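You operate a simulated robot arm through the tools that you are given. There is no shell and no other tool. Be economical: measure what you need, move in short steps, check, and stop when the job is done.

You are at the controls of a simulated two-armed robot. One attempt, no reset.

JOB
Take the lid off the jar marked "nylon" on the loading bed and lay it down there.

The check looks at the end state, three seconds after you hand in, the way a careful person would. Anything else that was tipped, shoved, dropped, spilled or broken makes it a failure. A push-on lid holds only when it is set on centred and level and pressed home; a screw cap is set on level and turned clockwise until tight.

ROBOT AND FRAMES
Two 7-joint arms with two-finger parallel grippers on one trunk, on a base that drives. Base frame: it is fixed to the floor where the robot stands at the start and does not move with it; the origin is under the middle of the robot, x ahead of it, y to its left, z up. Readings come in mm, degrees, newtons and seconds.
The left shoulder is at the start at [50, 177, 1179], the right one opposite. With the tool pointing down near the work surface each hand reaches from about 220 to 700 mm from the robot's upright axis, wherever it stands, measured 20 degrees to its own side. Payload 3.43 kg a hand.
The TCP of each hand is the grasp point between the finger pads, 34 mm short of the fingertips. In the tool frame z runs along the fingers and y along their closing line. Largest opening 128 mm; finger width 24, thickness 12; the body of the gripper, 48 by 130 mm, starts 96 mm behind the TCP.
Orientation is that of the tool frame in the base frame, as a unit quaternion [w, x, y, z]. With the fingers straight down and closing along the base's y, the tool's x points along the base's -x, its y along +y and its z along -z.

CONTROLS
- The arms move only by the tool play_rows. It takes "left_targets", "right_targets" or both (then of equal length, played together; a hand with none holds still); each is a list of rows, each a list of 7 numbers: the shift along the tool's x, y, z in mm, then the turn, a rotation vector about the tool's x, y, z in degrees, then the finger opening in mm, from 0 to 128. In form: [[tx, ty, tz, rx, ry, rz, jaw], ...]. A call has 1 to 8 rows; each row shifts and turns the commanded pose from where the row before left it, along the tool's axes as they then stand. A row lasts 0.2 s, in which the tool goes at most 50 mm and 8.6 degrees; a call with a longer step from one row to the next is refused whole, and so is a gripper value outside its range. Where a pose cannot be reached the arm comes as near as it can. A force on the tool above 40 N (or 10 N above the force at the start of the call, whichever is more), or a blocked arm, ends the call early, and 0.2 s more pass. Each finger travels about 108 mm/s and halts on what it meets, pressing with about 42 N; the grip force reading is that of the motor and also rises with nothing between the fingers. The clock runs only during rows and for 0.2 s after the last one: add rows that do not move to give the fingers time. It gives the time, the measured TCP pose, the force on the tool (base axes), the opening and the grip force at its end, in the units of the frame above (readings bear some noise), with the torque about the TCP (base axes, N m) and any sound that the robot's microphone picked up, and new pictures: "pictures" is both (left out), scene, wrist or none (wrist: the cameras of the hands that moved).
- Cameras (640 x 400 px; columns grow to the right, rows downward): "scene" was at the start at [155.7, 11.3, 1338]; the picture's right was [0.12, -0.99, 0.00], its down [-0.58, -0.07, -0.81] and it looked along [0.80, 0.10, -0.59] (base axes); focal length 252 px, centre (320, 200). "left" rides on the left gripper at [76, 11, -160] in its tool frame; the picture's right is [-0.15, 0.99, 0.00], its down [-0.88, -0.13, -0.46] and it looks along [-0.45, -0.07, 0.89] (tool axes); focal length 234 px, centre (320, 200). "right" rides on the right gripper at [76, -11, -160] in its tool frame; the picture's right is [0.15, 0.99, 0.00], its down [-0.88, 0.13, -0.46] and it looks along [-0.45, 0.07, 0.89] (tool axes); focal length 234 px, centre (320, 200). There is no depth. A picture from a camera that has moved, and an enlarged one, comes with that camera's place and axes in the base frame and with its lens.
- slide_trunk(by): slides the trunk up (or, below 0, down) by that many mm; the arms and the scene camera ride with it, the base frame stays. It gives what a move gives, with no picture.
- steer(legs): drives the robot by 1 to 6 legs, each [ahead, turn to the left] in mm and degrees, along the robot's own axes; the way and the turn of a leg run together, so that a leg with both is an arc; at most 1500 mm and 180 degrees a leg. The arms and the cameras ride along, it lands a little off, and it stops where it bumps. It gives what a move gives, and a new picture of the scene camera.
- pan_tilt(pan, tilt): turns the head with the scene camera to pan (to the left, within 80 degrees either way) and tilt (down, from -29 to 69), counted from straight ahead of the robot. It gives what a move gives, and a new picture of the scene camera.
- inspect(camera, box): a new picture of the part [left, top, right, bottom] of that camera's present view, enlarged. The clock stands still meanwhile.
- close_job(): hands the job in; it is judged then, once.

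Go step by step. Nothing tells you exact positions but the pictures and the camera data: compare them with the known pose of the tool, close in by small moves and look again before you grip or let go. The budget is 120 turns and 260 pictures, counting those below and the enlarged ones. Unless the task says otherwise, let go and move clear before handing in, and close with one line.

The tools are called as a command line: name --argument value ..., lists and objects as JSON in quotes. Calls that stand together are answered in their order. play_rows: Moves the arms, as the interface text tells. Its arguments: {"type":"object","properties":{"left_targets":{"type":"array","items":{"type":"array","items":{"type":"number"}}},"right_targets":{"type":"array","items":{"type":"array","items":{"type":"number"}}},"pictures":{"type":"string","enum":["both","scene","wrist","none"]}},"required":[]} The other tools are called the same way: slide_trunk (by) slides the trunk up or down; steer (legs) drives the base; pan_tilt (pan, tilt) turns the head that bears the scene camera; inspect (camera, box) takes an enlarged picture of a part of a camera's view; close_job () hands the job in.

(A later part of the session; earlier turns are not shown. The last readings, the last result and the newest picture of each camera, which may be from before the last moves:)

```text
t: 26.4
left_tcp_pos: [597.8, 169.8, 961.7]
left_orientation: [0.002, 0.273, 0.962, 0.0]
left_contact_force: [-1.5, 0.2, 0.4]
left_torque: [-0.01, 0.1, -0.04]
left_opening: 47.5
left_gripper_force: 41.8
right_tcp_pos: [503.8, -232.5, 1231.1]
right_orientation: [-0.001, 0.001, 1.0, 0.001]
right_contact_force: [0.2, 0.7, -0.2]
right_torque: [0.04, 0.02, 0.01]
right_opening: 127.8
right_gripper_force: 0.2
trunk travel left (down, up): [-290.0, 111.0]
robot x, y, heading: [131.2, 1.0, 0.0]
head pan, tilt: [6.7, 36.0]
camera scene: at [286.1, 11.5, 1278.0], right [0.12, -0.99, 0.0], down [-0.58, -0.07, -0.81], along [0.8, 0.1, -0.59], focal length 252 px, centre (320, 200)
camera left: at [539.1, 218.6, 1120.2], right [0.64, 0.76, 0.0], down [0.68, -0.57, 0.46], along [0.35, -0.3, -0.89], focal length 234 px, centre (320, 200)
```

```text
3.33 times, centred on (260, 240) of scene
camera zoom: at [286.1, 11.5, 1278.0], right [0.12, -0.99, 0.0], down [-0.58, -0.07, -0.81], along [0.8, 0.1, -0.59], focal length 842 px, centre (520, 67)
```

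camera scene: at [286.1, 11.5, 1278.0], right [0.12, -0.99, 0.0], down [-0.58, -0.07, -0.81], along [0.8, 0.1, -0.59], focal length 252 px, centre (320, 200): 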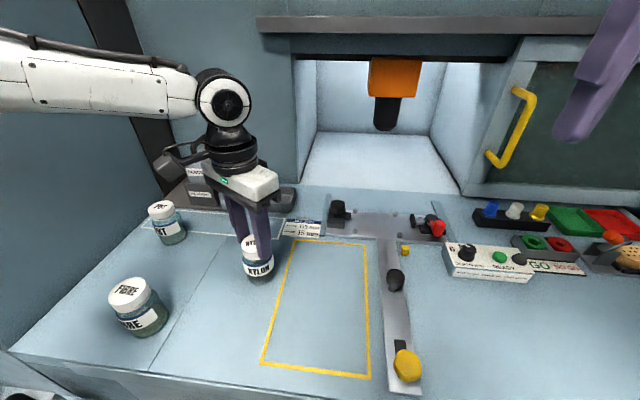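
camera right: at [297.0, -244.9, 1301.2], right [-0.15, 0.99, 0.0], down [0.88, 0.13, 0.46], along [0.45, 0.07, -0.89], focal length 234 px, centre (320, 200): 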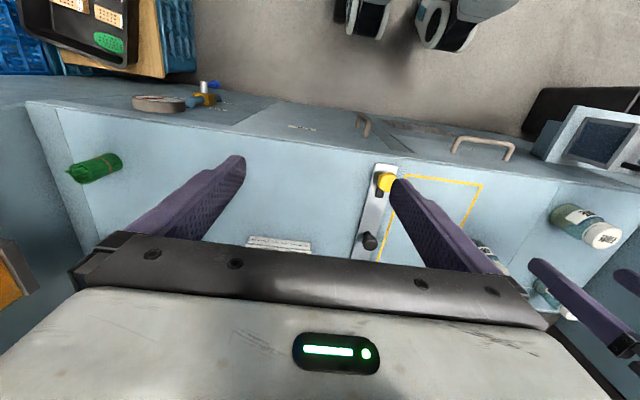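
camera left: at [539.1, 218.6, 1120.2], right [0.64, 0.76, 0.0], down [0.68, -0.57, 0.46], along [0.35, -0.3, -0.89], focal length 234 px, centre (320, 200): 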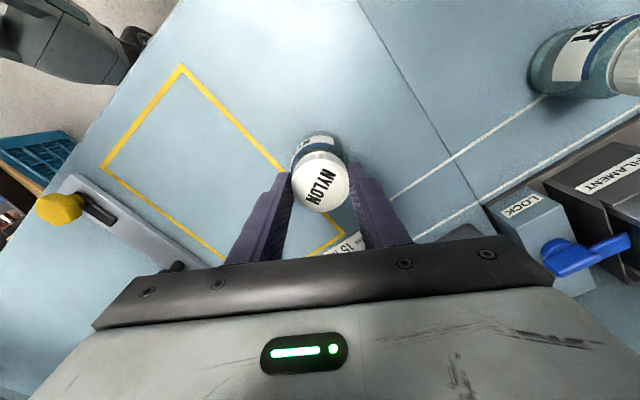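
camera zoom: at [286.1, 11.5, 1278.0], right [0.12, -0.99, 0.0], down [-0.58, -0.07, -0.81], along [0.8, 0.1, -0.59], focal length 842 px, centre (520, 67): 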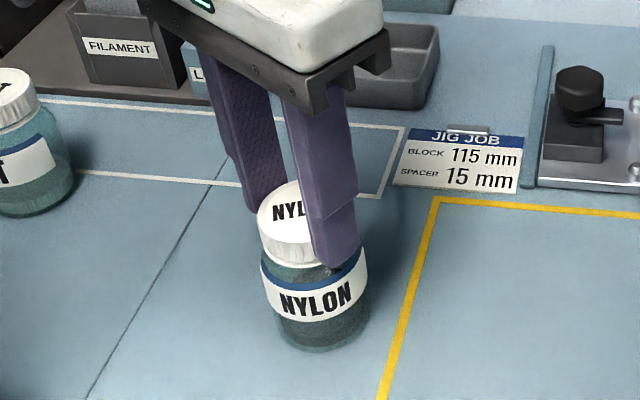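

The jar turns along with the lid, so it's a screw cap and the body must be held. I bring the right hand over towards the jar to grip the body from the front-right, low and nearly level.

play_rows --right_targets '[[0, 37, 22, 0, 0, 0, 120], [0, 37, 22, 0, 0, 0, 110], [0, 37, 22, 0, 0, 0, 100], [0, 37, 22, 0, 0, 0, 90], [0, 37, 22, 0, 0, 0, 90], [0, 36, 22, 0, 0, 0, 90], [0, 0, 0, 0, 0, -8, 90], [0, 0, 0, 0, 0, -8, 90]]' --pictures "scene"

```text
t: 28.2
left_tcp_pos: [597.3, 169.9, 961.0]
left_orientation: [0.002, 0.275, 0.961, 0.0]
left_contact_force: [1.0, 0.9, 0.4]
left_torque: [0.03, 0.03, -0.02]
left_opening: 47.2
left_gripper_force: 41.6
right_tcp_pos: [504.1, -12.2, 1100.3]
right_orientation: [0.0, -0.139, 0.99, 0.001]
right_contact_force: [-0.4, 0.6, 0.0]
right_torque: [0.03, 0.01, 0.0]
right_opening: 89.7
right_gripper_force: 0.1
trunk travel left (down, up): [-290.0, 111.0]
robot x, y, heading: [129.7, 1.3, -0.1]
head pan, tilt: [6.7, 36.0]
camera scene: at [286.2, 11.4, 1278.0], right [0.12, -0.99, 0.0], down [-0.58, -0.07, -0.81], along [0.8, 0.1, -0.59], focal length 252 px, centre (320, 200)
```

scene: 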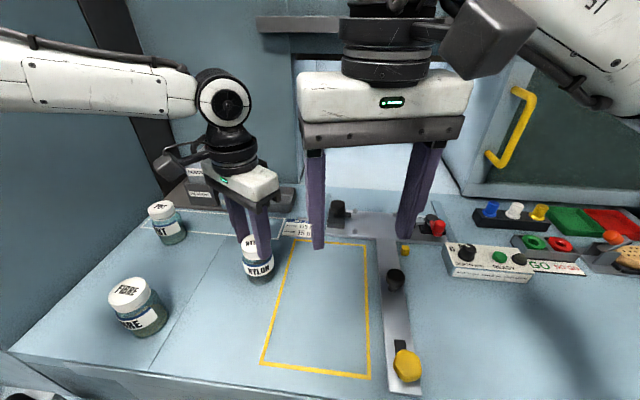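

Now I finish the yaw to 35° left and start pitching the right fingers forward.

play_rows --right_targets '[[0, 0, 0, 0, 0, -7, 90], [0, 0, 0, 0, 0, -6, 90], [0, 0, 0, 0, 0, -6, 90], [0, 0, 0, 0, -8, 0, 90], [0, 0, 0, 0, -8, 0, 90], [0, 0, 0, 0, -8, 0, 90], [0, 0, 0, 0, -8, 0, 90], [0, 0, 0, 0, 0, 0, 90]]'

```text
t: 30.0
left_tcp_pos: [598.4, 169.8, 960.6]
left_orientation: [0.002, 0.275, 0.961, -0.001]
left_contact_force: [0.6, 0.6, -0.6]
left_torque: [0.01, 0.01, -0.02]
left_opening: 47.4
left_gripper_force: 41.8
right_tcp_pos: [504.2, -13.0, 1099.4]
right_orientation: [0.264, -0.288, 0.917, 0.084]
right_contact_force: [0.1, -0.2, 0.6]
right_torque: [0.02, 0.0, 0.01]
right_opening: 89.8
right_gripper_force: 0.1
trunk travel left (down, up): [-290.0, 111.0]
robot x, y, heading: [129.4, 2.9, 0.4]
head pan, tilt: [6.7, 36.0]
camera scene: at [286.2, 11.5, 1278.0], right [0.12, -0.99, 0.0], down [-0.58, -0.07, -0.81], along [0.8, 0.1, -0.59], focal length 252 px, centre (320, 200)
camera right: at [388.1, -106.7, 1195.1], right [-0.67, 0.74, -0.08], down [0.34, 0.39, 0.85], along [0.66, 0.55, -0.51], focal length 234 px, centre (320, 200)
```

scene: 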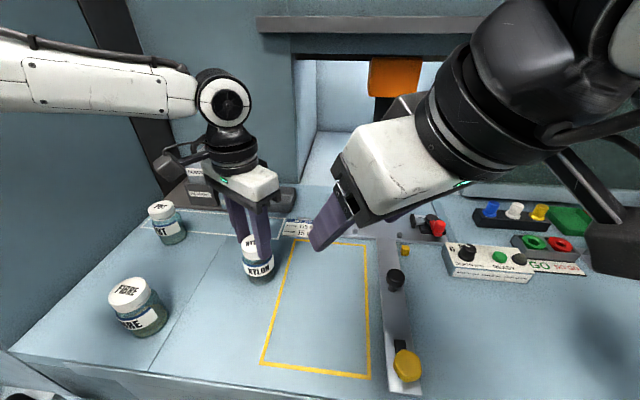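
right: 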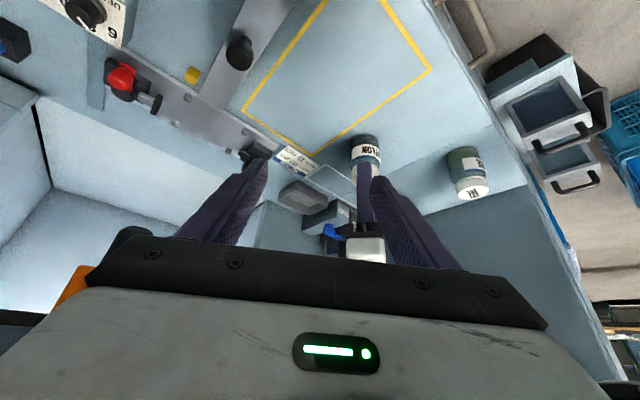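

The arm handles it. I finish the pitch (35° below level) and move the right hand in front of the jar, still about 100 mm short of it.

play_rows --right_targets '[[0, 0, 0, 0, -8, 0, 90], [0, 0, 0, 0, -8, 0, 90], [0, 0, 0, 0, -7, 0, 90], [18, 19, 33, 0, 0, 0, 90], [18, 19, 33, 0, 0, 0, 90], [18, 19, 33, 0, 0, 0, 90], [18, 19, 33, 0, 0, 0, 90], [0, 0, 0, 0, 0, 0, 90]]'

```text
t: 31.8
left_tcp_pos: [598.1, 170.5, 962.0]
left_orientation: [0.002, 0.275, 0.962, 0.0]
left_contact_force: [-0.3, -1.1, 0.9]
left_torque: [-0.11, 0.04, 0.04]
left_opening: 47.0
left_gripper_force: 42.0
right_tcp_pos: [514.0, 87.8, 964.3]
right_orientation: [0.44, -0.267, 0.846, 0.14]
right_contact_force: [0.1, 0.2, -0.1]
right_torque: [0.03, -0.02, -0.02]
right_opening: 90.3
right_gripper_force: 0.0
trunk travel left (down, up): [-290.0, 111.0]
robot x, y, heading: [131.7, 2.1, -0.0]
head pan, tilt: [6.7, 36.0]
camera scene: at [286.3, 11.5, 1278.0], right [0.12, -0.99, 0.0], down [-0.58, -0.07, -0.81], along [0.8, 0.1, -0.59], focal length 252 px, centre (320, 200)
camera right: at [378.1, -20.1, 994.3], right [-0.64, 0.76, -0.12], down [0.03, 0.18, 0.98], along [0.77, 0.62, -0.14], focal length 234 px, centre (320, 200)
```

scene: 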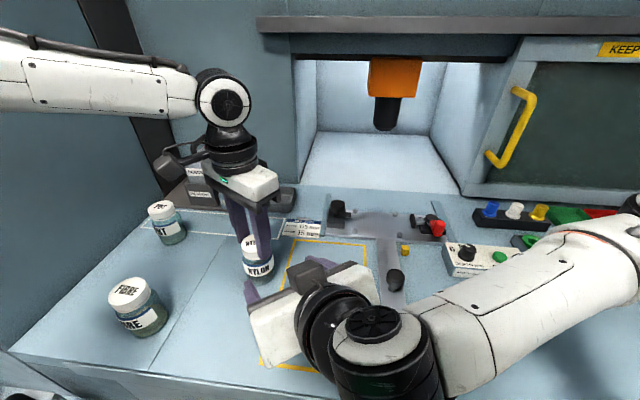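
right: 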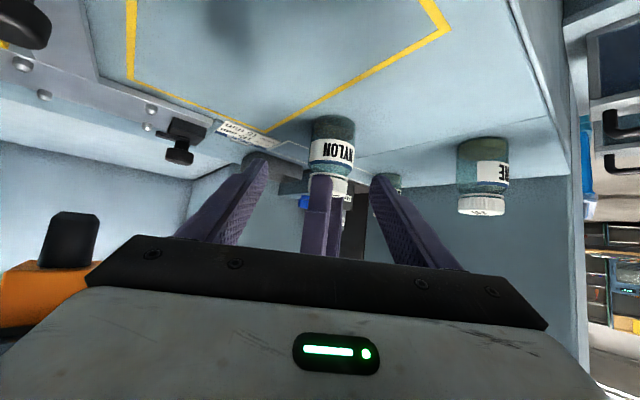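

The jar sits between the right fingers' lines. I lower and advance, correcting 19 mm sideways.

play_rows --right_targets '[[11, 6.4, 28, 0, 0, 0, 90], [11, 6.4, 28, 0, 0, 0, 90], [11, 6.4, 28, 0, 0, 0, 90], [0, 0, 0, 0, 0, 0, 90]]'

inspect --camera "right" --box '[220, 80, 440, 260]'

```text
t: 32.8
left_tcp_pos: [599.1, 170.3, 960.5]
left_orientation: [0.002, 0.275, 0.961, -0.001]
left_contact_force: [-0.4, -0.7, -0.4]
left_torque: [-0.02, 0.0, 0.0]
left_opening: 47.1
left_gripper_force: 41.9
right_tcp_pos: [544.4, 135.2, 889.9]
right_orientation: [0.441, -0.266, 0.846, 0.14]
right_contact_force: [-0.8, -0.1, -0.2]
right_torque: [0.02, -0.02, -0.01]
right_opening: 90.1
right_gripper_force: 0.1
trunk travel left (down, up): [-290.0, 111.0]
robot x, y, heading: [128.9, -2.4, 0.2]
head pan, tilt: [6.7, 36.0]
camera scene: at [286.3, 11.6, 1278.0], right [0.12, -0.99, 0.0], down [-0.58, -0.07, -0.81], along [0.8, 0.1, -0.59], focal length 252 px, centre (320, 200)
camera right: at [408.0, 25.0, 919.3], right [-0.64, 0.76, -0.12], down [0.03, 0.18, 0.98], along [0.77, 0.62, -0.14], focal length 234 px, centre (320, 200)
```

scene: 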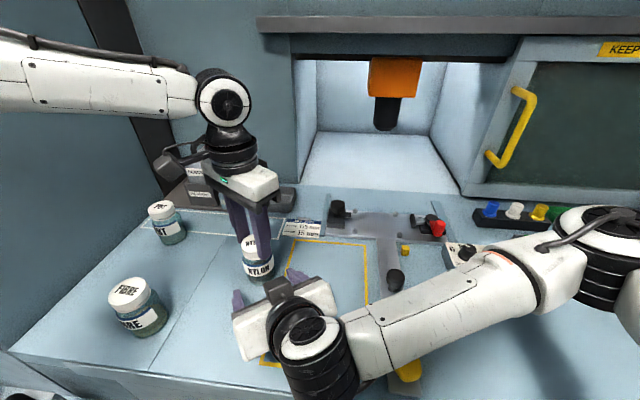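
right: 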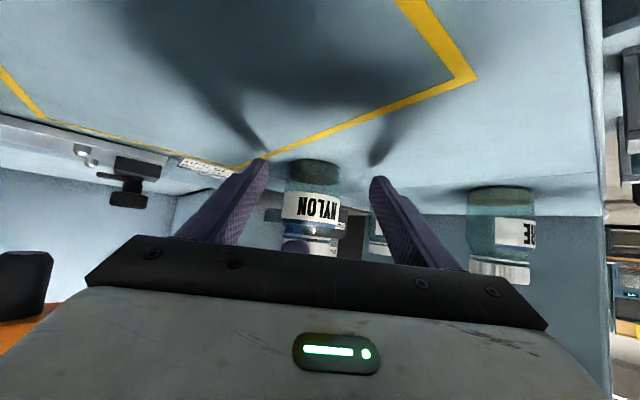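

```text
2.22 times, centred on (330, 170) of right
camera zoom: at [408.0, 25.0, 919.3], right [-0.64, 0.76, -0.12], down [0.03, 0.18, 0.98], along [0.77, 0.62, -0.14], focal length 520 px, centre (298, 267)
```

zoom: 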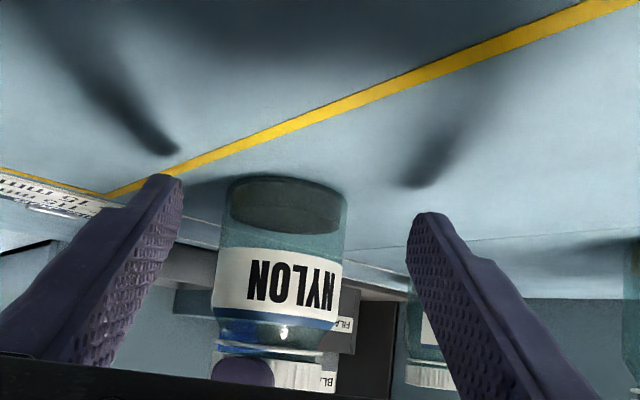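

Alignment is within about 2 mm. I slide the open right fingers around the jar body.

play_rows --right_targets '[[-11.4, -0.7, 18, 0, 0, 0, 90], [-11.4, -0.7, 18, 0, 0, 0, 90], [-11.4, -0.6, 18, 0, 0, 0, 90], [0, 0, 0, 0, 0, 0, 90]]'

inspect --camera "right" --box '[220, 80, 440, 260]'

inspect --camera "scene" --box '[190, 200, 350, 320]'

```text
t: 33.8
left_tcp_pos: [599.5, 169.8, 961.2]
left_orientation: [0.002, 0.274, 0.962, 0.0]
left_contact_force: [1.0, -0.3, -0.1]
left_torque: [0.0, 0.03, -0.03]
left_opening: 47.2
left_gripper_force: 41.8
right_tcp_pos: [598.7, 168.2, 886.1]
right_orientation: [0.44, -0.266, 0.846, 0.139]
right_contact_force: [0.2, -0.6, 0.2]
right_torque: [0.01, -0.02, 0.0]
right_opening: 89.7
right_gripper_force: 0.0
trunk travel left (down, up): [-290.0, 111.0]
robot x, y, heading: [133.2, -3.0, -0.1]
head pan, tilt: [6.7, 36.0]
camera scene: at [286.3, 11.5, 1278.0], right [0.12, -0.99, 0.0], down [-0.58, -0.07, -0.81], along [0.8, 0.1, -0.59], focal length 252 px, centre (320, 200)
camera right: at [462.2, 59.5, 916.8], right [-0.64, 0.76, -0.12], down [0.03, 0.18, 0.98], along [0.77, 0.62, -0.14], focal length 234 px, centre (320, 200)
```

scene: 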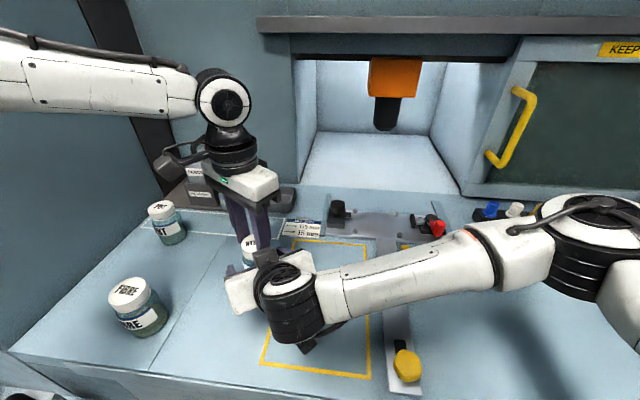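
right: 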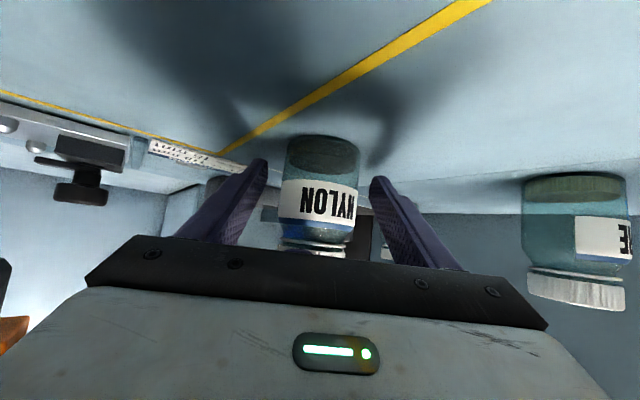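

```text
2.22 times, centred on (330, 170) of right
camera zoom: at [462.2, 59.5, 916.8], right [-0.64, 0.76, -0.12], down [0.03, 0.18, 0.98], along [0.77, 0.62, -0.14], focal length 520 px, centre (298, 267)
```

zoom: 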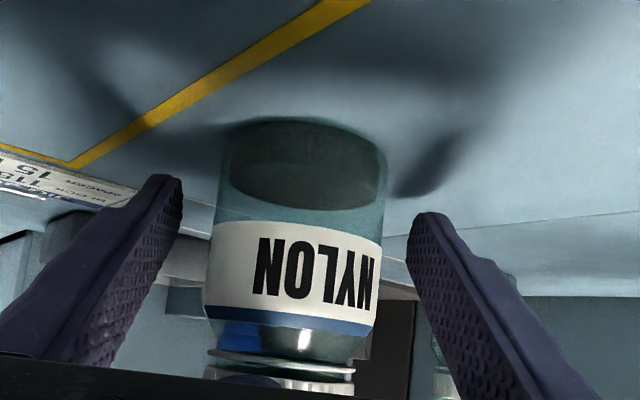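

```text
3.33 times, centred on (270, 260) of scene
camera zoom: at [286.3, 11.5, 1278.0], right [0.12, -0.99, 0.0], down [-0.58, -0.07, -0.81], along [0.8, 0.1, -0.59], focal length 842 px, centre (487, 0)
```

zoom: 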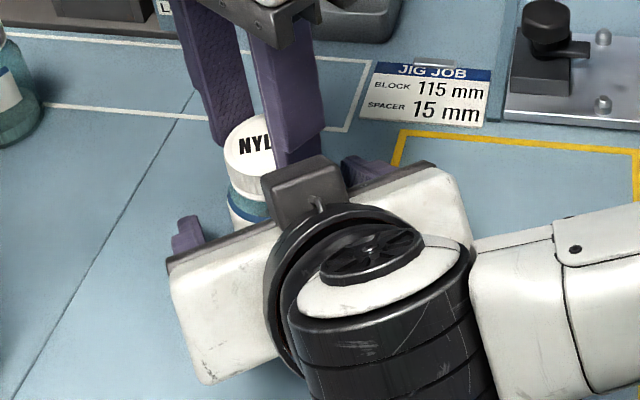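

The jar is centred between the right fingers. I close them on the body.

play_rows --right_targets '[[0, 0, 0, 0, 0, 0, 74], [0, 0, 0, 0, 0, 0, 62], [0, 0, 0, 0, 0, 0, 54], [0, 0, 0, 0, 0, 0, 44], [0, 0, 0, 0, 0, 0, 44], [0, 0, 0, 0, 0, 0, 44]]' --pictures "wrist"

```text
t: 35.2
left_tcp_pos: [597.3, 170.1, 961.3]
left_orientation: [0.001, 0.276, 0.961, -0.001]
left_contact_force: [-1.9, 2.8, 0.0]
left_torque: [0.12, 0.04, -0.04]
left_opening: 47.5
left_gripper_force: 42.2
right_tcp_pos: [598.4, 168.2, 887.8]
right_orientation: [0.44, -0.266, 0.846, 0.139]
right_contact_force: [1.9, -3.0, 0.1]
right_torque: [0.08, 0.08, 0.01]
right_opening: 55.4
right_gripper_force: 41.9
trunk travel left (down, up): [-290.0, 111.0]
robot x, y, heading: [127.7, -0.6, -0.1]
head pan, tilt: [6.7, 36.0]
camera right: at [462.3, 59.2, 916.9], right [-0.63, 0.76, -0.12], down [0.03, 0.18, 0.98], along [0.77, 0.62, -0.14], focal length 234 px, centre (320, 200)
```

right: 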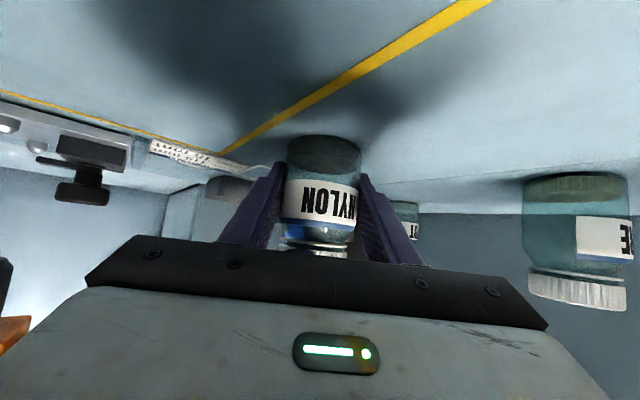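

Both held with only about 3 N sideways. Now I turn the lid counter-clockwise.

play_rows --left_targets '[[0, 0, 0, 0, 0, -6, 42], [0, 0, 0, 0, 0, -6, 42], [0, 0, 0, 0, 0, -6, 42], [0, 0, 0, 0, 0, -6, 42]]' --pictures "wrist"

inspect --camera "right" --box '[220, 80, 440, 260]'

```text
t: 36.2
left_tcp_pos: [597.8, 170.1, 960.7]
left_orientation: [0.002, 0.068, 0.998, -0.001]
left_contact_force: [-4.9, -1.5, 1.1]
left_torque: [0.18, 0.05, -0.02]
left_opening: 47.5
left_gripper_force: 42.1
right_tcp_pos: [599.6, 167.5, 886.2]
right_orientation: [0.44, -0.266, 0.846, 0.139]
right_contact_force: [5.2, 0.2, 0.2]
right_torque: [-0.25, 0.35, 0.01]
right_opening: 55.7
right_gripper_force: 42.1
trunk travel left (down, up): [-290.0, 111.0]
robot x, y, heading: [131.9, 0.4, -0.1]
head pan, tilt: [6.7, 36.0]
camera left: at [523.9, 190.3, 1120.2], right [0.28, 0.96, 0.0], down [0.85, -0.25, 0.46], along [0.44, -0.13, -0.89], focal length 234 px, centre (320, 200)
```

left: 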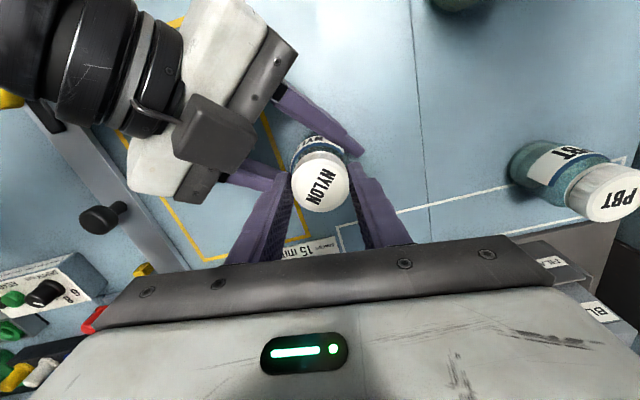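

```text
2.22 times, centred on (330, 170) of right
camera zoom: at [462.3, 59.2, 916.9], right [-0.64, 0.76, -0.12], down [0.03, 0.18, 0.98], along [0.77, 0.62, -0.14], focal length 520 px, centre (298, 267)
```

zoom: 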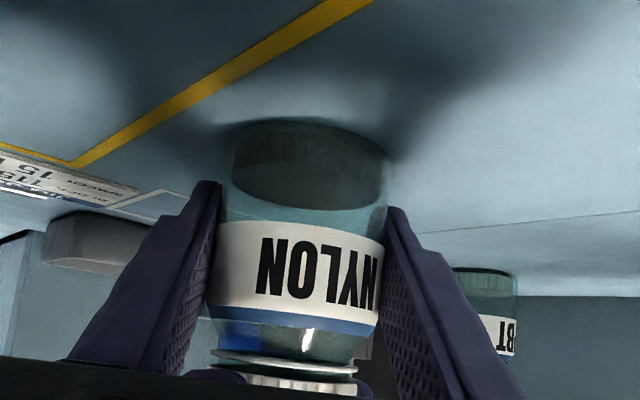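

The jar stays and the lid turns: it's unscrewing. I continue.

play_rows --left_targets '[[0, 0, 0, 0, 0, -8, 42], [0, 0, 0, 0, 0, -8, 42], [0, 0, 0, 0, 0, -8, 42], [0, 0, 0, 0, 0, -8, 42], [0, 0, 0, 0, 0, -8, 42], [0, 0, 0, 0, 0, -8, 42], [0, 0, 0, 0, 0, -8, 42]]' --pictures "wrist"

inspect --camera "right" --box '[220, 80, 440, 260]'

```text
t: 37.8
left_tcp_pos: [597.4, 168.7, 960.5]
left_orientation: [0.0, -0.409, 0.913, -0.003]
left_contact_force: [-8.9, -13.8, 4.3]
left_torque: [-0.11, 0.13, 0.0]
left_opening: 46.9
left_gripper_force: 42.1
right_tcp_pos: [598.3, 168.8, 887.3]
right_orientation: [0.44, -0.267, 0.846, 0.14]
right_contact_force: [9.2, 12.9, -3.2]
right_torque: [-0.88, 0.55, -0.04]
right_opening: 55.4
right_gripper_force: 42.0
trunk travel left (down, up): [-290.0, 111.0]
robot x, y, heading: [128.7, 0.2, 0.0]
head pan, tilt: [6.7, 36.0]
camera left: at [538.7, 119.1, 1121.0], right [-0.64, 0.77, -0.01], down [0.68, 0.57, 0.45], along [0.35, 0.29, -0.89], focal length 234 px, centre (320, 200)
```

left: 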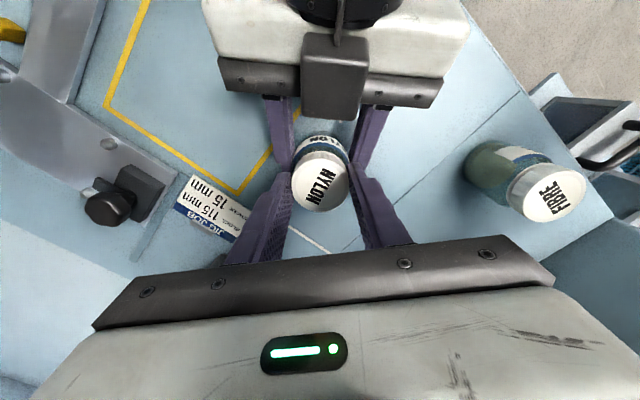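

```text
2.22 times, centred on (330, 170) of right
camera zoom: at [461.8, 59.7, 916.9], right [-0.64, 0.76, -0.12], down [0.03, 0.18, 0.98], along [0.77, 0.62, -0.14], focal length 520 px, centre (298, 267)
```

zoom: 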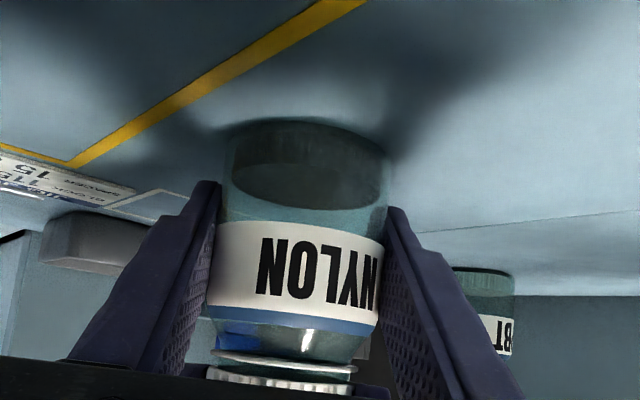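

The lid rises and still turns; side force has grown to 16 N from a small axis offset. I correct the hand about 1.5 mm and slightly up, then keep turning.

play_rows --left_targets '[[1.5, 0, -0.5, 0, 0, 0, 42], [0, 0, 0, 0, 0, -8, 42], [0, 0, -0.2, 0, 0, -8, 42], [0, 0, 0, 0, 0, -8, 42], [0, 0, -0.2, 0, 0, -8, 42]]' --pictures "wrist"

inspect --camera "right" --box '[220, 80, 440, 260]'

```text
t: 39.0
left_tcp_pos: [597.7, 168.4, 961.8]
left_orientation: [0.002, -0.645, 0.764, -0.003]
left_contact_force: [2.4, -11.6, 0.2]
left_torque: [-0.16, -0.05, -0.01]
left_opening: 47.5
left_gripper_force: 41.8
right_tcp_pos: [597.8, 169.1, 888.2]
right_orientation: [0.44, -0.267, 0.846, 0.14]
right_contact_force: [-3.0, 11.1, -0.7]
right_torque: [-0.68, -0.25, 0.03]
right_opening: 55.5
right_gripper_force: 42.4
trunk travel left (down, up): [-290.0, 111.0]
robot x, y, heading: [127.8, -0.9, 0.2]
head pan, tilt: [6.7, 36.0]
camera left: at [573.5, 94.9, 1121.6], right [-0.95, 0.31, -0.01], down [0.27, 0.85, 0.45], along [0.15, 0.43, -0.89], focal length 234 px, centre (320, 200)
```

left: 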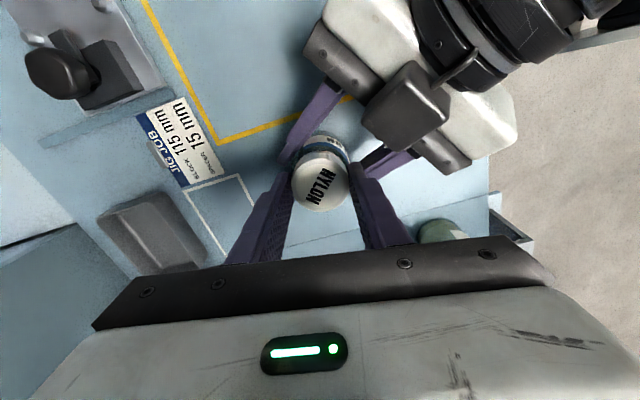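

```text
2.22 times, centred on (330, 170) of right
camera zoom: at [461.4, 59.7, 917.0], right [-0.64, 0.76, -0.12], down [0.03, 0.18, 0.98], along [0.77, 0.62, -0.14], focal length 520 px, centre (298, 267)
```

zoom: 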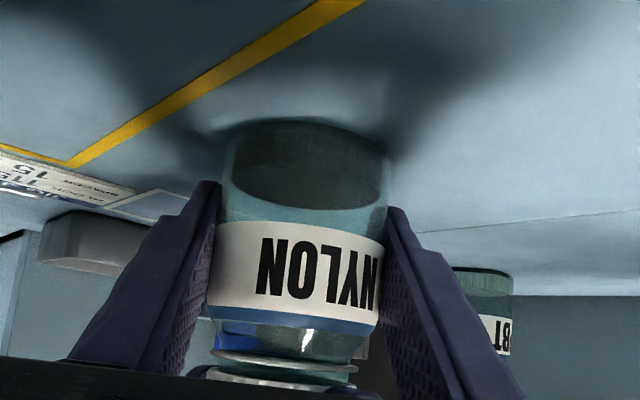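

play_rows --left_targets '[[1.2, 0, -0.2, 0, 0, 0, 42], [0, 0, 0, 0, 0, -8, 42], [0, 0, -0.2, 0, 0, -8, 42], [0, 0, 0, 0, 0, -8, 42], [0, 0, -0.2, 0, 0, -8, 42], [0, 0, -0.2, 0, 0, -8, 42]]' --pictures "wrist"

inspect --camera "right" --box '[220, 80, 440, 260]'

```text
t: 40.4
left_tcp_pos: [598.4, 172.5, 965.0]
left_orientation: [0.005, 0.865, -0.502, 0.004]
left_contact_force: [12.7, -19.3, -4.4]
left_torque: [0.32, -0.56, 0.0]
left_opening: 47.3
left_gripper_force: 42.5
left hand out of reach, approached as far as the arm can: row 6
right_tcp_pos: [596.3, 171.7, 888.9]
right_orientation: [0.44, -0.268, 0.845, 0.141]
right_contact_force: [-12.1, 18.7, 2.9]
right_torque: [-1.83, -0.33, 0.0]
right_opening: 55.7
right_gripper_force: 42.2
trunk travel left (down, up): [-290.0, 111.0]
robot x, y, heading: [128.7, 1.1, 0.1]
head pan, tilt: [6.7, 36.0]
camera left: at [625.6, 100.9, 1124.8], right [-0.93, -0.36, 0.0], down [-0.33, 0.83, 0.44], along [-0.16, 0.41, -0.9], focal length 234 px, centre (320, 200)
```

left: 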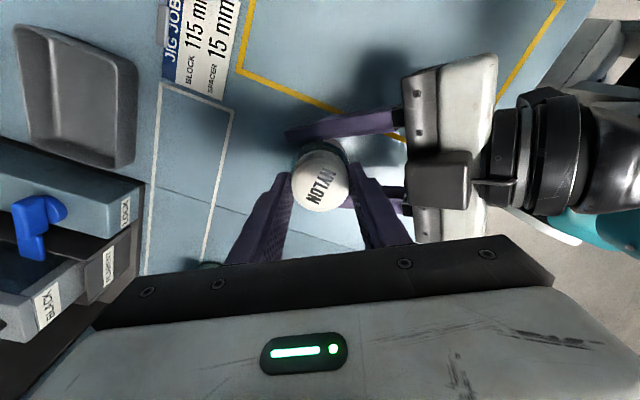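

```text
2.22 times, centred on (330, 170) of right
camera zoom: at [460.6, 60.8, 917.4], right [-0.64, 0.76, -0.12], down [0.03, 0.18, 0.98], along [0.77, 0.63, -0.14], focal length 520 px, centre (298, 267)
```

zoom: 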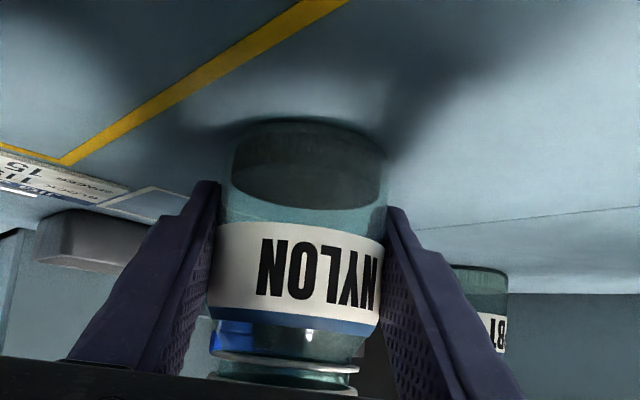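

The wrist has reached its turning limit after about 150°; the lid has risen. I let go of the lid (it rests on the thread), raise clear and look.

play_rows --left_targets '[[0, 0, 0, 0, 0, 0, 56], [0, 0, 0, 0, 0, 0, 66], [0, 0, 0, 0, 0, 0, 80], [0, 0, -20, 0, 0, 4, 80], [0, 0, -20, 0, 0, 4, 80]]' --pictures "wrist"

inspect --camera "right" --box '[220, 120, 440, 260]'

inspect --camera "scene" --box '[210, 210, 310, 290]'

```text
t: 41.6
left_tcp_pos: [598.1, 174.7, 1003.5]
left_orientation: [0.001, 0.829, -0.559, 0.001]
left_contact_force: [0.3, 0.1, -0.2]
left_torque: [-0.01, -0.01, 0.01]
left_opening: 79.8
left_gripper_force: 0.0
right_tcp_pos: [598.8, 168.8, 887.0]
right_orientation: [0.441, -0.265, 0.846, 0.139]
right_contact_force: [0.1, -0.9, -0.1]
right_torque: [-0.02, 0.0, -0.01]
right_opening: 55.6
right_gripper_force: 41.6
trunk travel left (down, up): [-290.0, 111.0]
robot x, y, heading: [130.9, -0.0, -0.1]
head pan, tilt: [6.7, 36.0]
camera left: at [616.1, 99.1, 1164.0], right [-0.97, -0.24, 0.0], down [-0.21, 0.87, 0.45], along [-0.1, 0.44, -0.89], focal length 234 px, centre (320, 200)
```

left: 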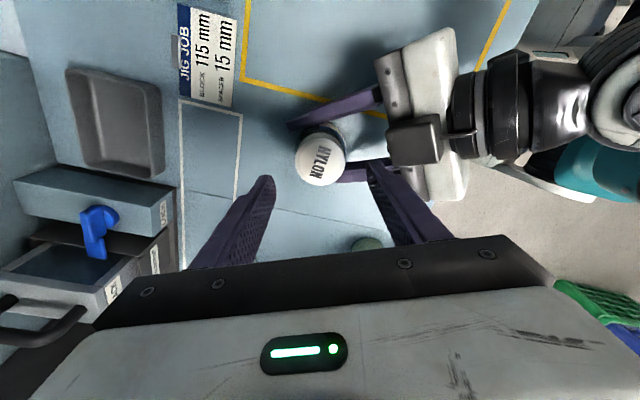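

```text
2.86 times, centred on (330, 190) of right
camera zoom: at [462.0, 59.2, 916.9], right [-0.64, 0.76, -0.12], down [0.03, 0.18, 0.98], along [0.77, 0.62, -0.14], focal length 669 px, centre (291, 229)
```

zoom: 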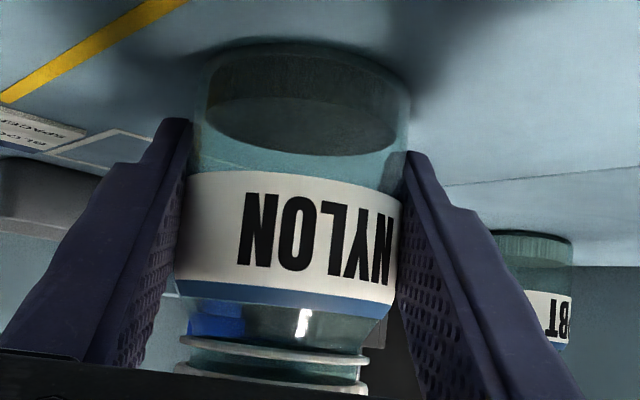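

```text
5.00 times, centred on (260, 250) of scene
camera zoom: at [286.1, 11.4, 1278.0], right [0.12, -0.99, 0.0], down [-0.58, -0.07, -0.81], along [0.8, 0.1, -0.59], focal length 1263 px, centre (620, -50)
```

zoom: 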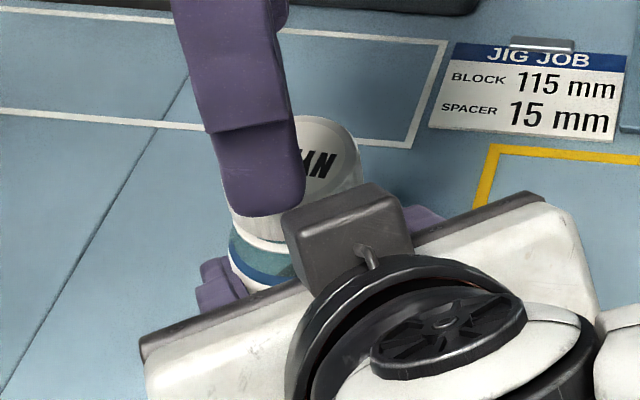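

The lid has risen a few mm, still seated on the thread. I wind the wrist back clockwise for another turn.

play_rows --left_targets '[[0, 0, 0, 0, 0, 8.5, 80], [0, 0, 0, 0, 0, 8.5, 80], [0, 0, 0, 0, 0, 8.5, 80], [0, 0, 0, 0, 0, 8.5, 80], [0, 0, 0, 0, 0, 8.5, 80], [0, 0, 0, 0, 0, 8.5, 80], [0, 0, 0, 0, 0, 8.5, 80], [0, 0, 0, 0, 0, 8.5, 80]]' --pictures "none"

play_rows --left_targets '[[0, 0, 0, 0, 0, 8.5, 80], [0, 0, 0, 0, 0, 8.5, 80], [0, 0, 0, 0, 0, 8.5, 80], [0, 0, 0, 0, 0, 8.5, 80], [0, 0, 0, 0, 0, 8.5, 80], [0, 0, 0, 0, 0, 8.5, 80], [0, 0, 0, 0, 0, 8.5, 80], [0, 0, 0, 0, 0, 8.5, 80]]' --pictures "none"

play_rows --left_targets '[[0, 0, 0, 0, 0, 8.5, 80], [0, 0, 0, 0, 0, 8.5, 80], [0, 0, 0, 0, 0, 8.5, 80], [0, 0, 0, 0, 0, 8.5, 80], [0, 0, 0, 0, 0, 8, 80], [0, 0, 0, 0, 0, 0, 80]]' --pictures "wrist"

inspect --camera "left" --box '[220, 80, 420, 220]'

inspect --camera "scene" --box '[210, 210, 310, 290]'

```text
t: 43.4
left_tcp_pos: [599.1, 175.1, 1004.1]
left_orientation: [0.002, -0.374, 0.927, -0.001]
left_contact_force: [-0.2, 1.9, 0.7]
left_torque: [-0.01, 0.0, 0.0]
left_opening: 80.1
left_gripper_force: 0.0
right_tcp_pos: [599.0, 168.0, 888.0]
right_orientation: [0.44, -0.266, 0.846, 0.139]
right_contact_force: [-0.8, -0.6, -0.6]
right_torque: [0.03, 0.03, -0.01]
right_opening: 55.4
right_gripper_force: 41.9
trunk travel left (down, up): [-290.0, 111.0]
robot x, y, heading: [132.1, 2.9, 0.0]
head pan, tilt: [6.7, 36.0]
```

```text
t: 45.2
left_tcp_pos: [598.2, 175.5, 1003.2]
left_orientation: [0.001, 0.208, 0.978, -0.001]
left_contact_force: [0.4, -0.4, 0.3]
left_torque: [0.01, 0.0, 0.02]
left_opening: 79.9
left_gripper_force: 0.1
right_tcp_pos: [599.1, 168.3, 886.8]
right_orientation: [0.44, -0.265, 0.846, 0.139]
right_contact_force: [-0.7, 0.3, -0.3]
right_torque: [0.01, -0.01, -0.01]
right_opening: 55.6
right_gripper_force: 41.5
trunk travel left (down, up): [-290.0, 111.0]
robot x, y, heading: [131.1, 2.0, -0.1]
head pan, tilt: [6.7, 36.0]
```

```text
t: 46.6
left_tcp_pos: [597.7, 175.8, 1003.4]
left_orientation: [0.002, 0.544, 0.839, 0.0]
left_contact_force: [0.9, 0.1, -0.6]
left_torque: [-0.04, 0.02, 0.01]
left_opening: 79.8
left_gripper_force: 0.0
right_tcp_pos: [598.5, 168.1, 886.9]
right_orientation: [0.44, -0.266, 0.846, 0.139]
right_contact_force: [-0.2, 0.4, 0.0]
right_torque: [0.02, 0.0, 0.0]
right_opening: 55.4
right_gripper_force: 41.7
trunk travel left (down, up): [-290.0, 111.0]
robot x, y, heading: [131.0, -1.0, 0.1]
head pan, tilt: [6.7, 36.0]
camera left: at [577.6, 247.9, 1162.8], right [0.96, 0.27, 0.0], down [0.24, -0.86, 0.46], along [0.13, -0.44, -0.89], focal length 234 px, centre (320, 200)
```

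left: 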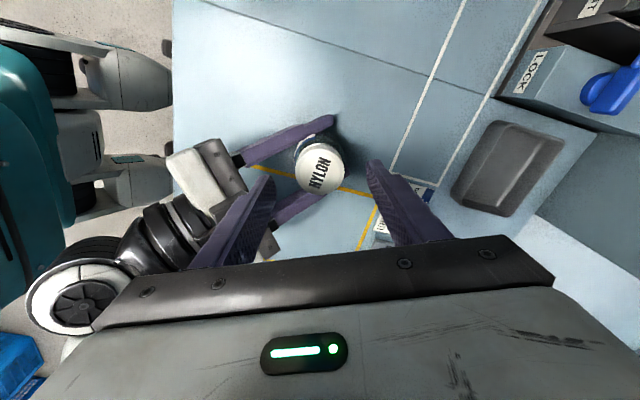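

```text
2.86 times, centred on (320, 150) of left
camera zoom: at [577.6, 247.9, 1162.8], right [0.96, 0.27, 0.0], down [0.24, -0.86, 0.46], along [0.13, -0.44, -0.89], focal length 669 px, centre (320, 343)
```

zoom: 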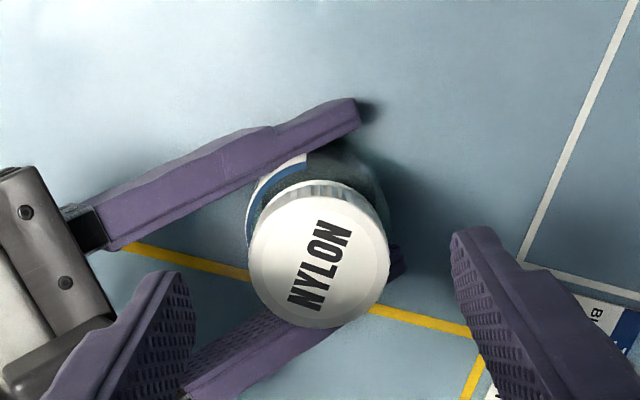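

```text
5.00 times, centred on (260, 250) of scene
camera zoom: at [286.3, 11.5, 1278.0], right [0.12, -0.99, 0.0], down [-0.58, -0.07, -0.81], along [0.8, 0.1, -0.59], focal length 1263 px, centre (620, -50)
```

zoom: 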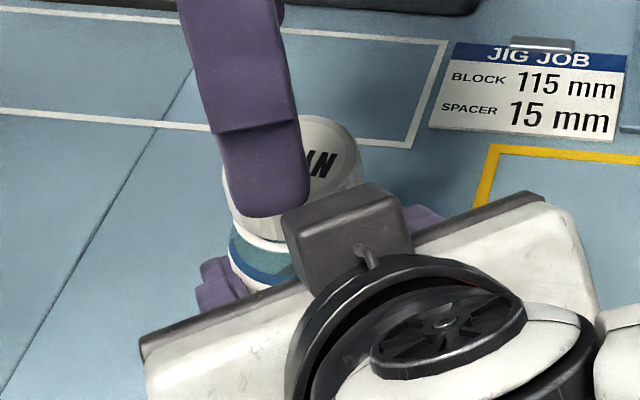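

By comparing views at two wrist turns I find the lid's axis about 5 mm nearer me than the hand's axis: about (600, 170). I correct that and descend onto the lid.

play_rows --left_targets '[[-3, -0.3, 10, 0, 0, 0, 80], [-2.8, -0.2, 15, 0, 0, 0, 76], [0, 0, 15, 0, 0, 0, 66], [0, 0, 0, 0, 0, 0, 60], [0, 0, 0, 0, 0, 0, 60]]' --pictures "wrist"

inspect --camera "left" --box '[220, 80, 420, 220]'

inspect --camera "scene" --box '[210, 210, 310, 290]'

```text
t: 47.8
left_tcp_pos: [600.9, 169.8, 964.2]
left_orientation: [0.002, 0.544, 0.839, 0.001]
left_contact_force: [-0.8, 0.9, 0.6]
left_torque: [0.04, -0.04, 0.0]
left_opening: 60.0
left_gripper_force: 0.1
right_tcp_pos: [598.6, 168.6, 887.2]
right_orientation: [0.44, -0.265, 0.847, 0.139]
right_contact_force: [0.2, 0.0, -0.1]
right_torque: [0.0, 0.0, 0.02]
right_opening: 55.4
right_gripper_force: 41.6
trunk travel left (down, up): [-290.0, 111.0]
robot x, y, heading: [130.9, 0.3, 0.0]
head pan, tilt: [6.7, 36.0]
camera left: at [579.5, 242.6, 1122.4], right [0.96, 0.27, 0.0], down [0.24, -0.86, 0.46], along [0.13, -0.44, -0.89], focal length 234 px, centre (320, 200)
```

left: 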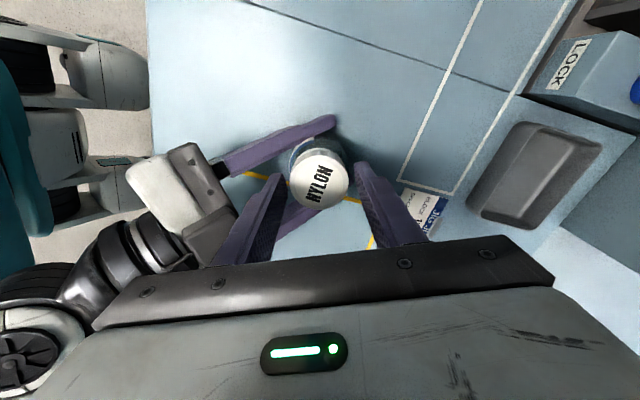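

```text
2.86 times, centred on (320, 150) of left
camera zoom: at [579.5, 242.6, 1122.4], right [0.96, 0.27, 0.0], down [0.24, -0.86, 0.46], along [0.13, -0.44, -0.89], focal length 669 px, centre (320, 343)
```

zoom: 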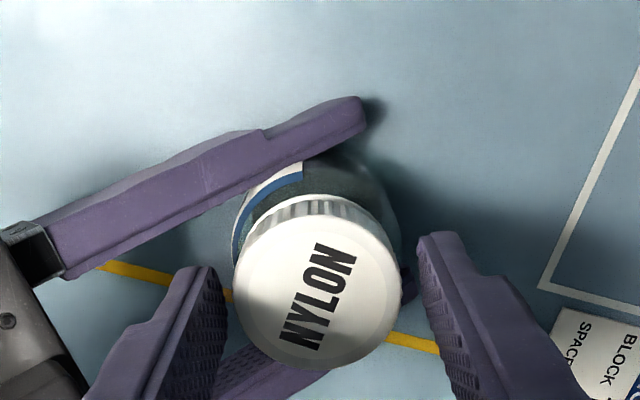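

```text
5.00 times, centred on (260, 250) of scene
camera zoom: at [286.3, 11.5, 1278.0], right [0.12, -0.99, 0.0], down [-0.58, -0.07, -0.81], along [0.8, 0.1, -0.59], focal length 1263 px, centre (620, -50)
```

zoom: 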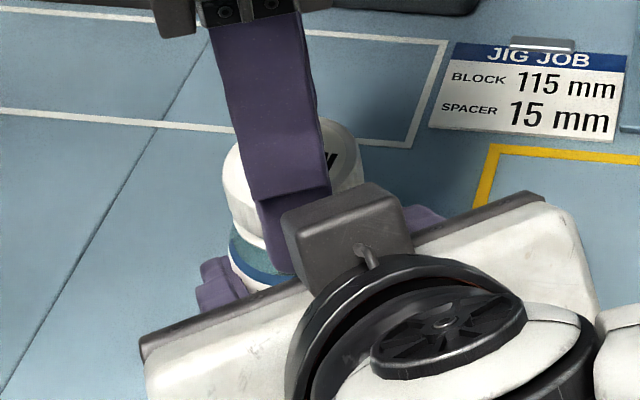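

play_rows --left_targets '[[1, -1.3, 0, 0, 0, 0, 56], [0, 0, 0, 0, 0, 0, 50], [0, 0, 0, 0, 0, 0, 42], [0, 0, 0, 0, 0, 0, 42], [0, 0, 0, 0, 0, -8, 42], [0, 0, 0, 0, 0, -8, 42], [0, 0, 0, 0, 0, -8, 42]]' --pictures "wrist"

```text
t: 49.4
left_tcp_pos: [598.5, 169.9, 963.4]
left_orientation: [0.003, 0.357, 0.934, 0.0]
left_contact_force: [2.8, 2.5, 0.3]
left_torque: [0.14, -0.08, -0.01]
left_opening: 47.0
left_gripper_force: 41.9
right_tcp_pos: [598.1, 168.8, 886.3]
right_orientation: [0.44, -0.266, 0.846, 0.139]
right_contact_force: [-4.2, -2.1, 0.0]
right_torque: [0.03, -0.19, -0.01]
right_opening: 55.3
right_gripper_force: 41.9
trunk travel left (down, up): [-290.0, 111.0]
robot x, y, heading: [130.7, 0.1, 0.2]
head pan, tilt: [6.7, 36.0]
camera left: at [549.6, 228.0, 1122.7], right [0.77, 0.64, 0.0], down [0.57, -0.68, 0.46], along [0.3, -0.35, -0.89], focal length 234 px, centre (320, 200)
```

left: 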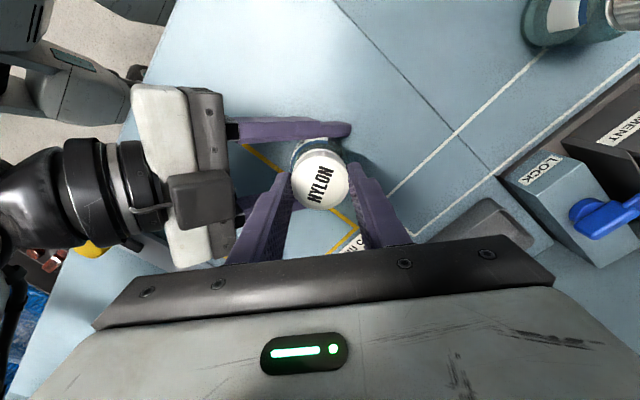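

Good, small side forces. I keep turning, following the rise gently.

play_rows --left_targets '[[0, 0, -0.2, 0, 0, -8, 42], [0, 0, -0.2, 0, 0, -8, 42], [0, 0, -0.2, 0, 0, -8, 42], [0, 0, -0.2, 0, 0, -8, 42], [0, 0, -0.2, 0, 0, -8, 42], [0, 0, -0.2, 0, 0, -8, 42], [0, 0, -0.2, 0, 0, -8, 42]]' --pictures "wrist"

inspect --camera "right" --box '[220, 120, 440, 260]'

```text
t: 51.0
left_tcp_pos: [598.6, 168.4, 965.1]
left_orientation: [0.002, -0.124, 0.992, -0.002]
left_contact_force: [-0.2, -0.1, 0.4]
left_torque: [-0.02, 0.04, 0.0]
left_opening: 46.7
left_gripper_force: 42.2
right_tcp_pos: [599.2, 167.8, 887.3]
right_orientation: [0.44, -0.266, 0.846, 0.139]
right_contact_force: [-1.0, -0.3, -1.2]
right_torque: [0.01, 0.0, 0.01]
right_opening: 55.5
right_gripper_force: 41.9
trunk travel left (down, up): [-290.0, 111.0]
robot x, y, heading: [130.0, 2.8, -0.2]
head pan, tilt: [6.7, 36.0]
camera left: at [522.4, 161.1, 1124.2], right [-0.1, 0.99, 0.0], down [0.88, 0.09, 0.46], along [0.46, 0.04, -0.89], focal length 234 px, centre (320, 200)
```

left: 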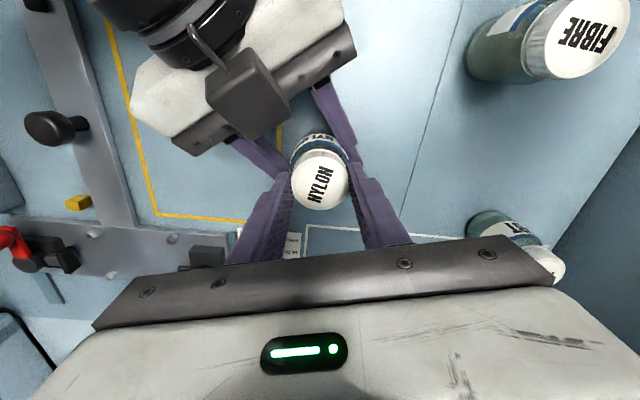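

```text
2.86 times, centred on (330, 190) of right
camera zoom: at [462.4, 59.3, 916.9], right [-0.64, 0.76, -0.12], down [0.03, 0.18, 0.98], along [0.77, 0.62, -0.14], focal length 669 px, centre (291, 229)
```

zoom: 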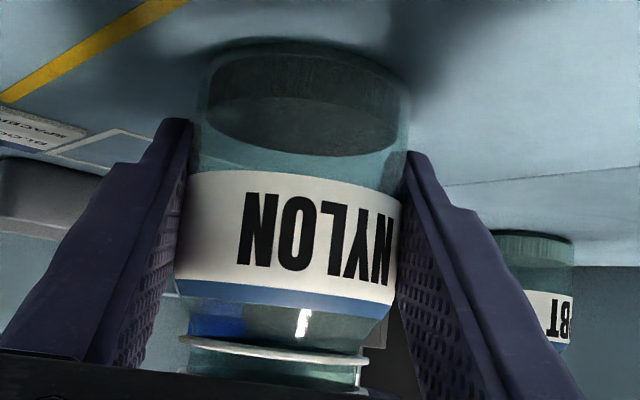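

Side forces dropped to zero: the lid may be free of its thread. I test by lifting a few mm.

play_rows --left_targets '[[0, 0, -1, 0, 0, 0, 42], [0, 0, -1.5, 0, 0, 0, 42], [0, 0, -1.5, 0, 0, 0, 42], [0, 0, -2, 0, 0, 0, 42]]' --pictures "none"

inspect --camera "right" --box '[220, 120, 440, 260]'

inspect --camera "scene" --box '[210, 210, 310, 290]'

```text
t: 52.0
left_tcp_pos: [597.5, 169.0, 970.0]
left_orientation: [0.001, -0.123, 0.992, -0.001]
left_contact_force: [0.6, 0.5, 0.1]
left_torque: [-0.01, 0.03, 0.0]
left_opening: 46.7
left_gripper_force: 42.0
right_tcp_pos: [598.7, 168.6, 887.6]
right_orientation: [0.44, -0.266, 0.846, 0.139]
right_contact_force: [0.0, -0.2, -0.3]
right_torque: [0.01, 0.02, 0.01]
right_opening: 55.7
right_gripper_force: 42.3
trunk travel left (down, up): [-290.0, 111.0]
robot x, y, heading: [128.2, 0.3, 0.3]
head pan, tilt: [6.7, 36.0]
```

```text
2.86 times, centred on (330, 190) of right
camera zoom: at [462.2, 59.3, 916.9], right [-0.64, 0.76, -0.12], down [0.03, 0.18, 0.98], along [0.77, 0.62, -0.14], focal length 669 px, centre (291, 229)
```

zoom: 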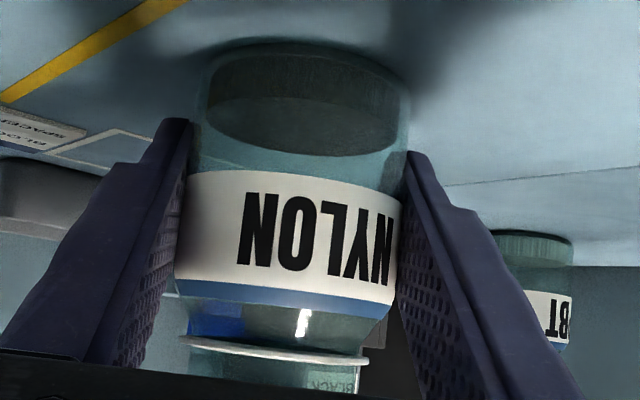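

```text
5.00 times, centred on (260, 250) of scene
camera zoom: at [286.3, 11.5, 1278.0], right [0.12, -0.99, 0.0], down [-0.58, -0.07, -0.81], along [0.8, 0.1, -0.59], focal length 1263 px, centre (620, -50)
```

zoom: 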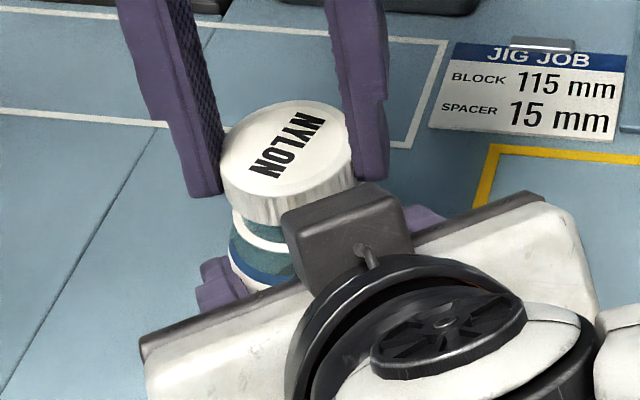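

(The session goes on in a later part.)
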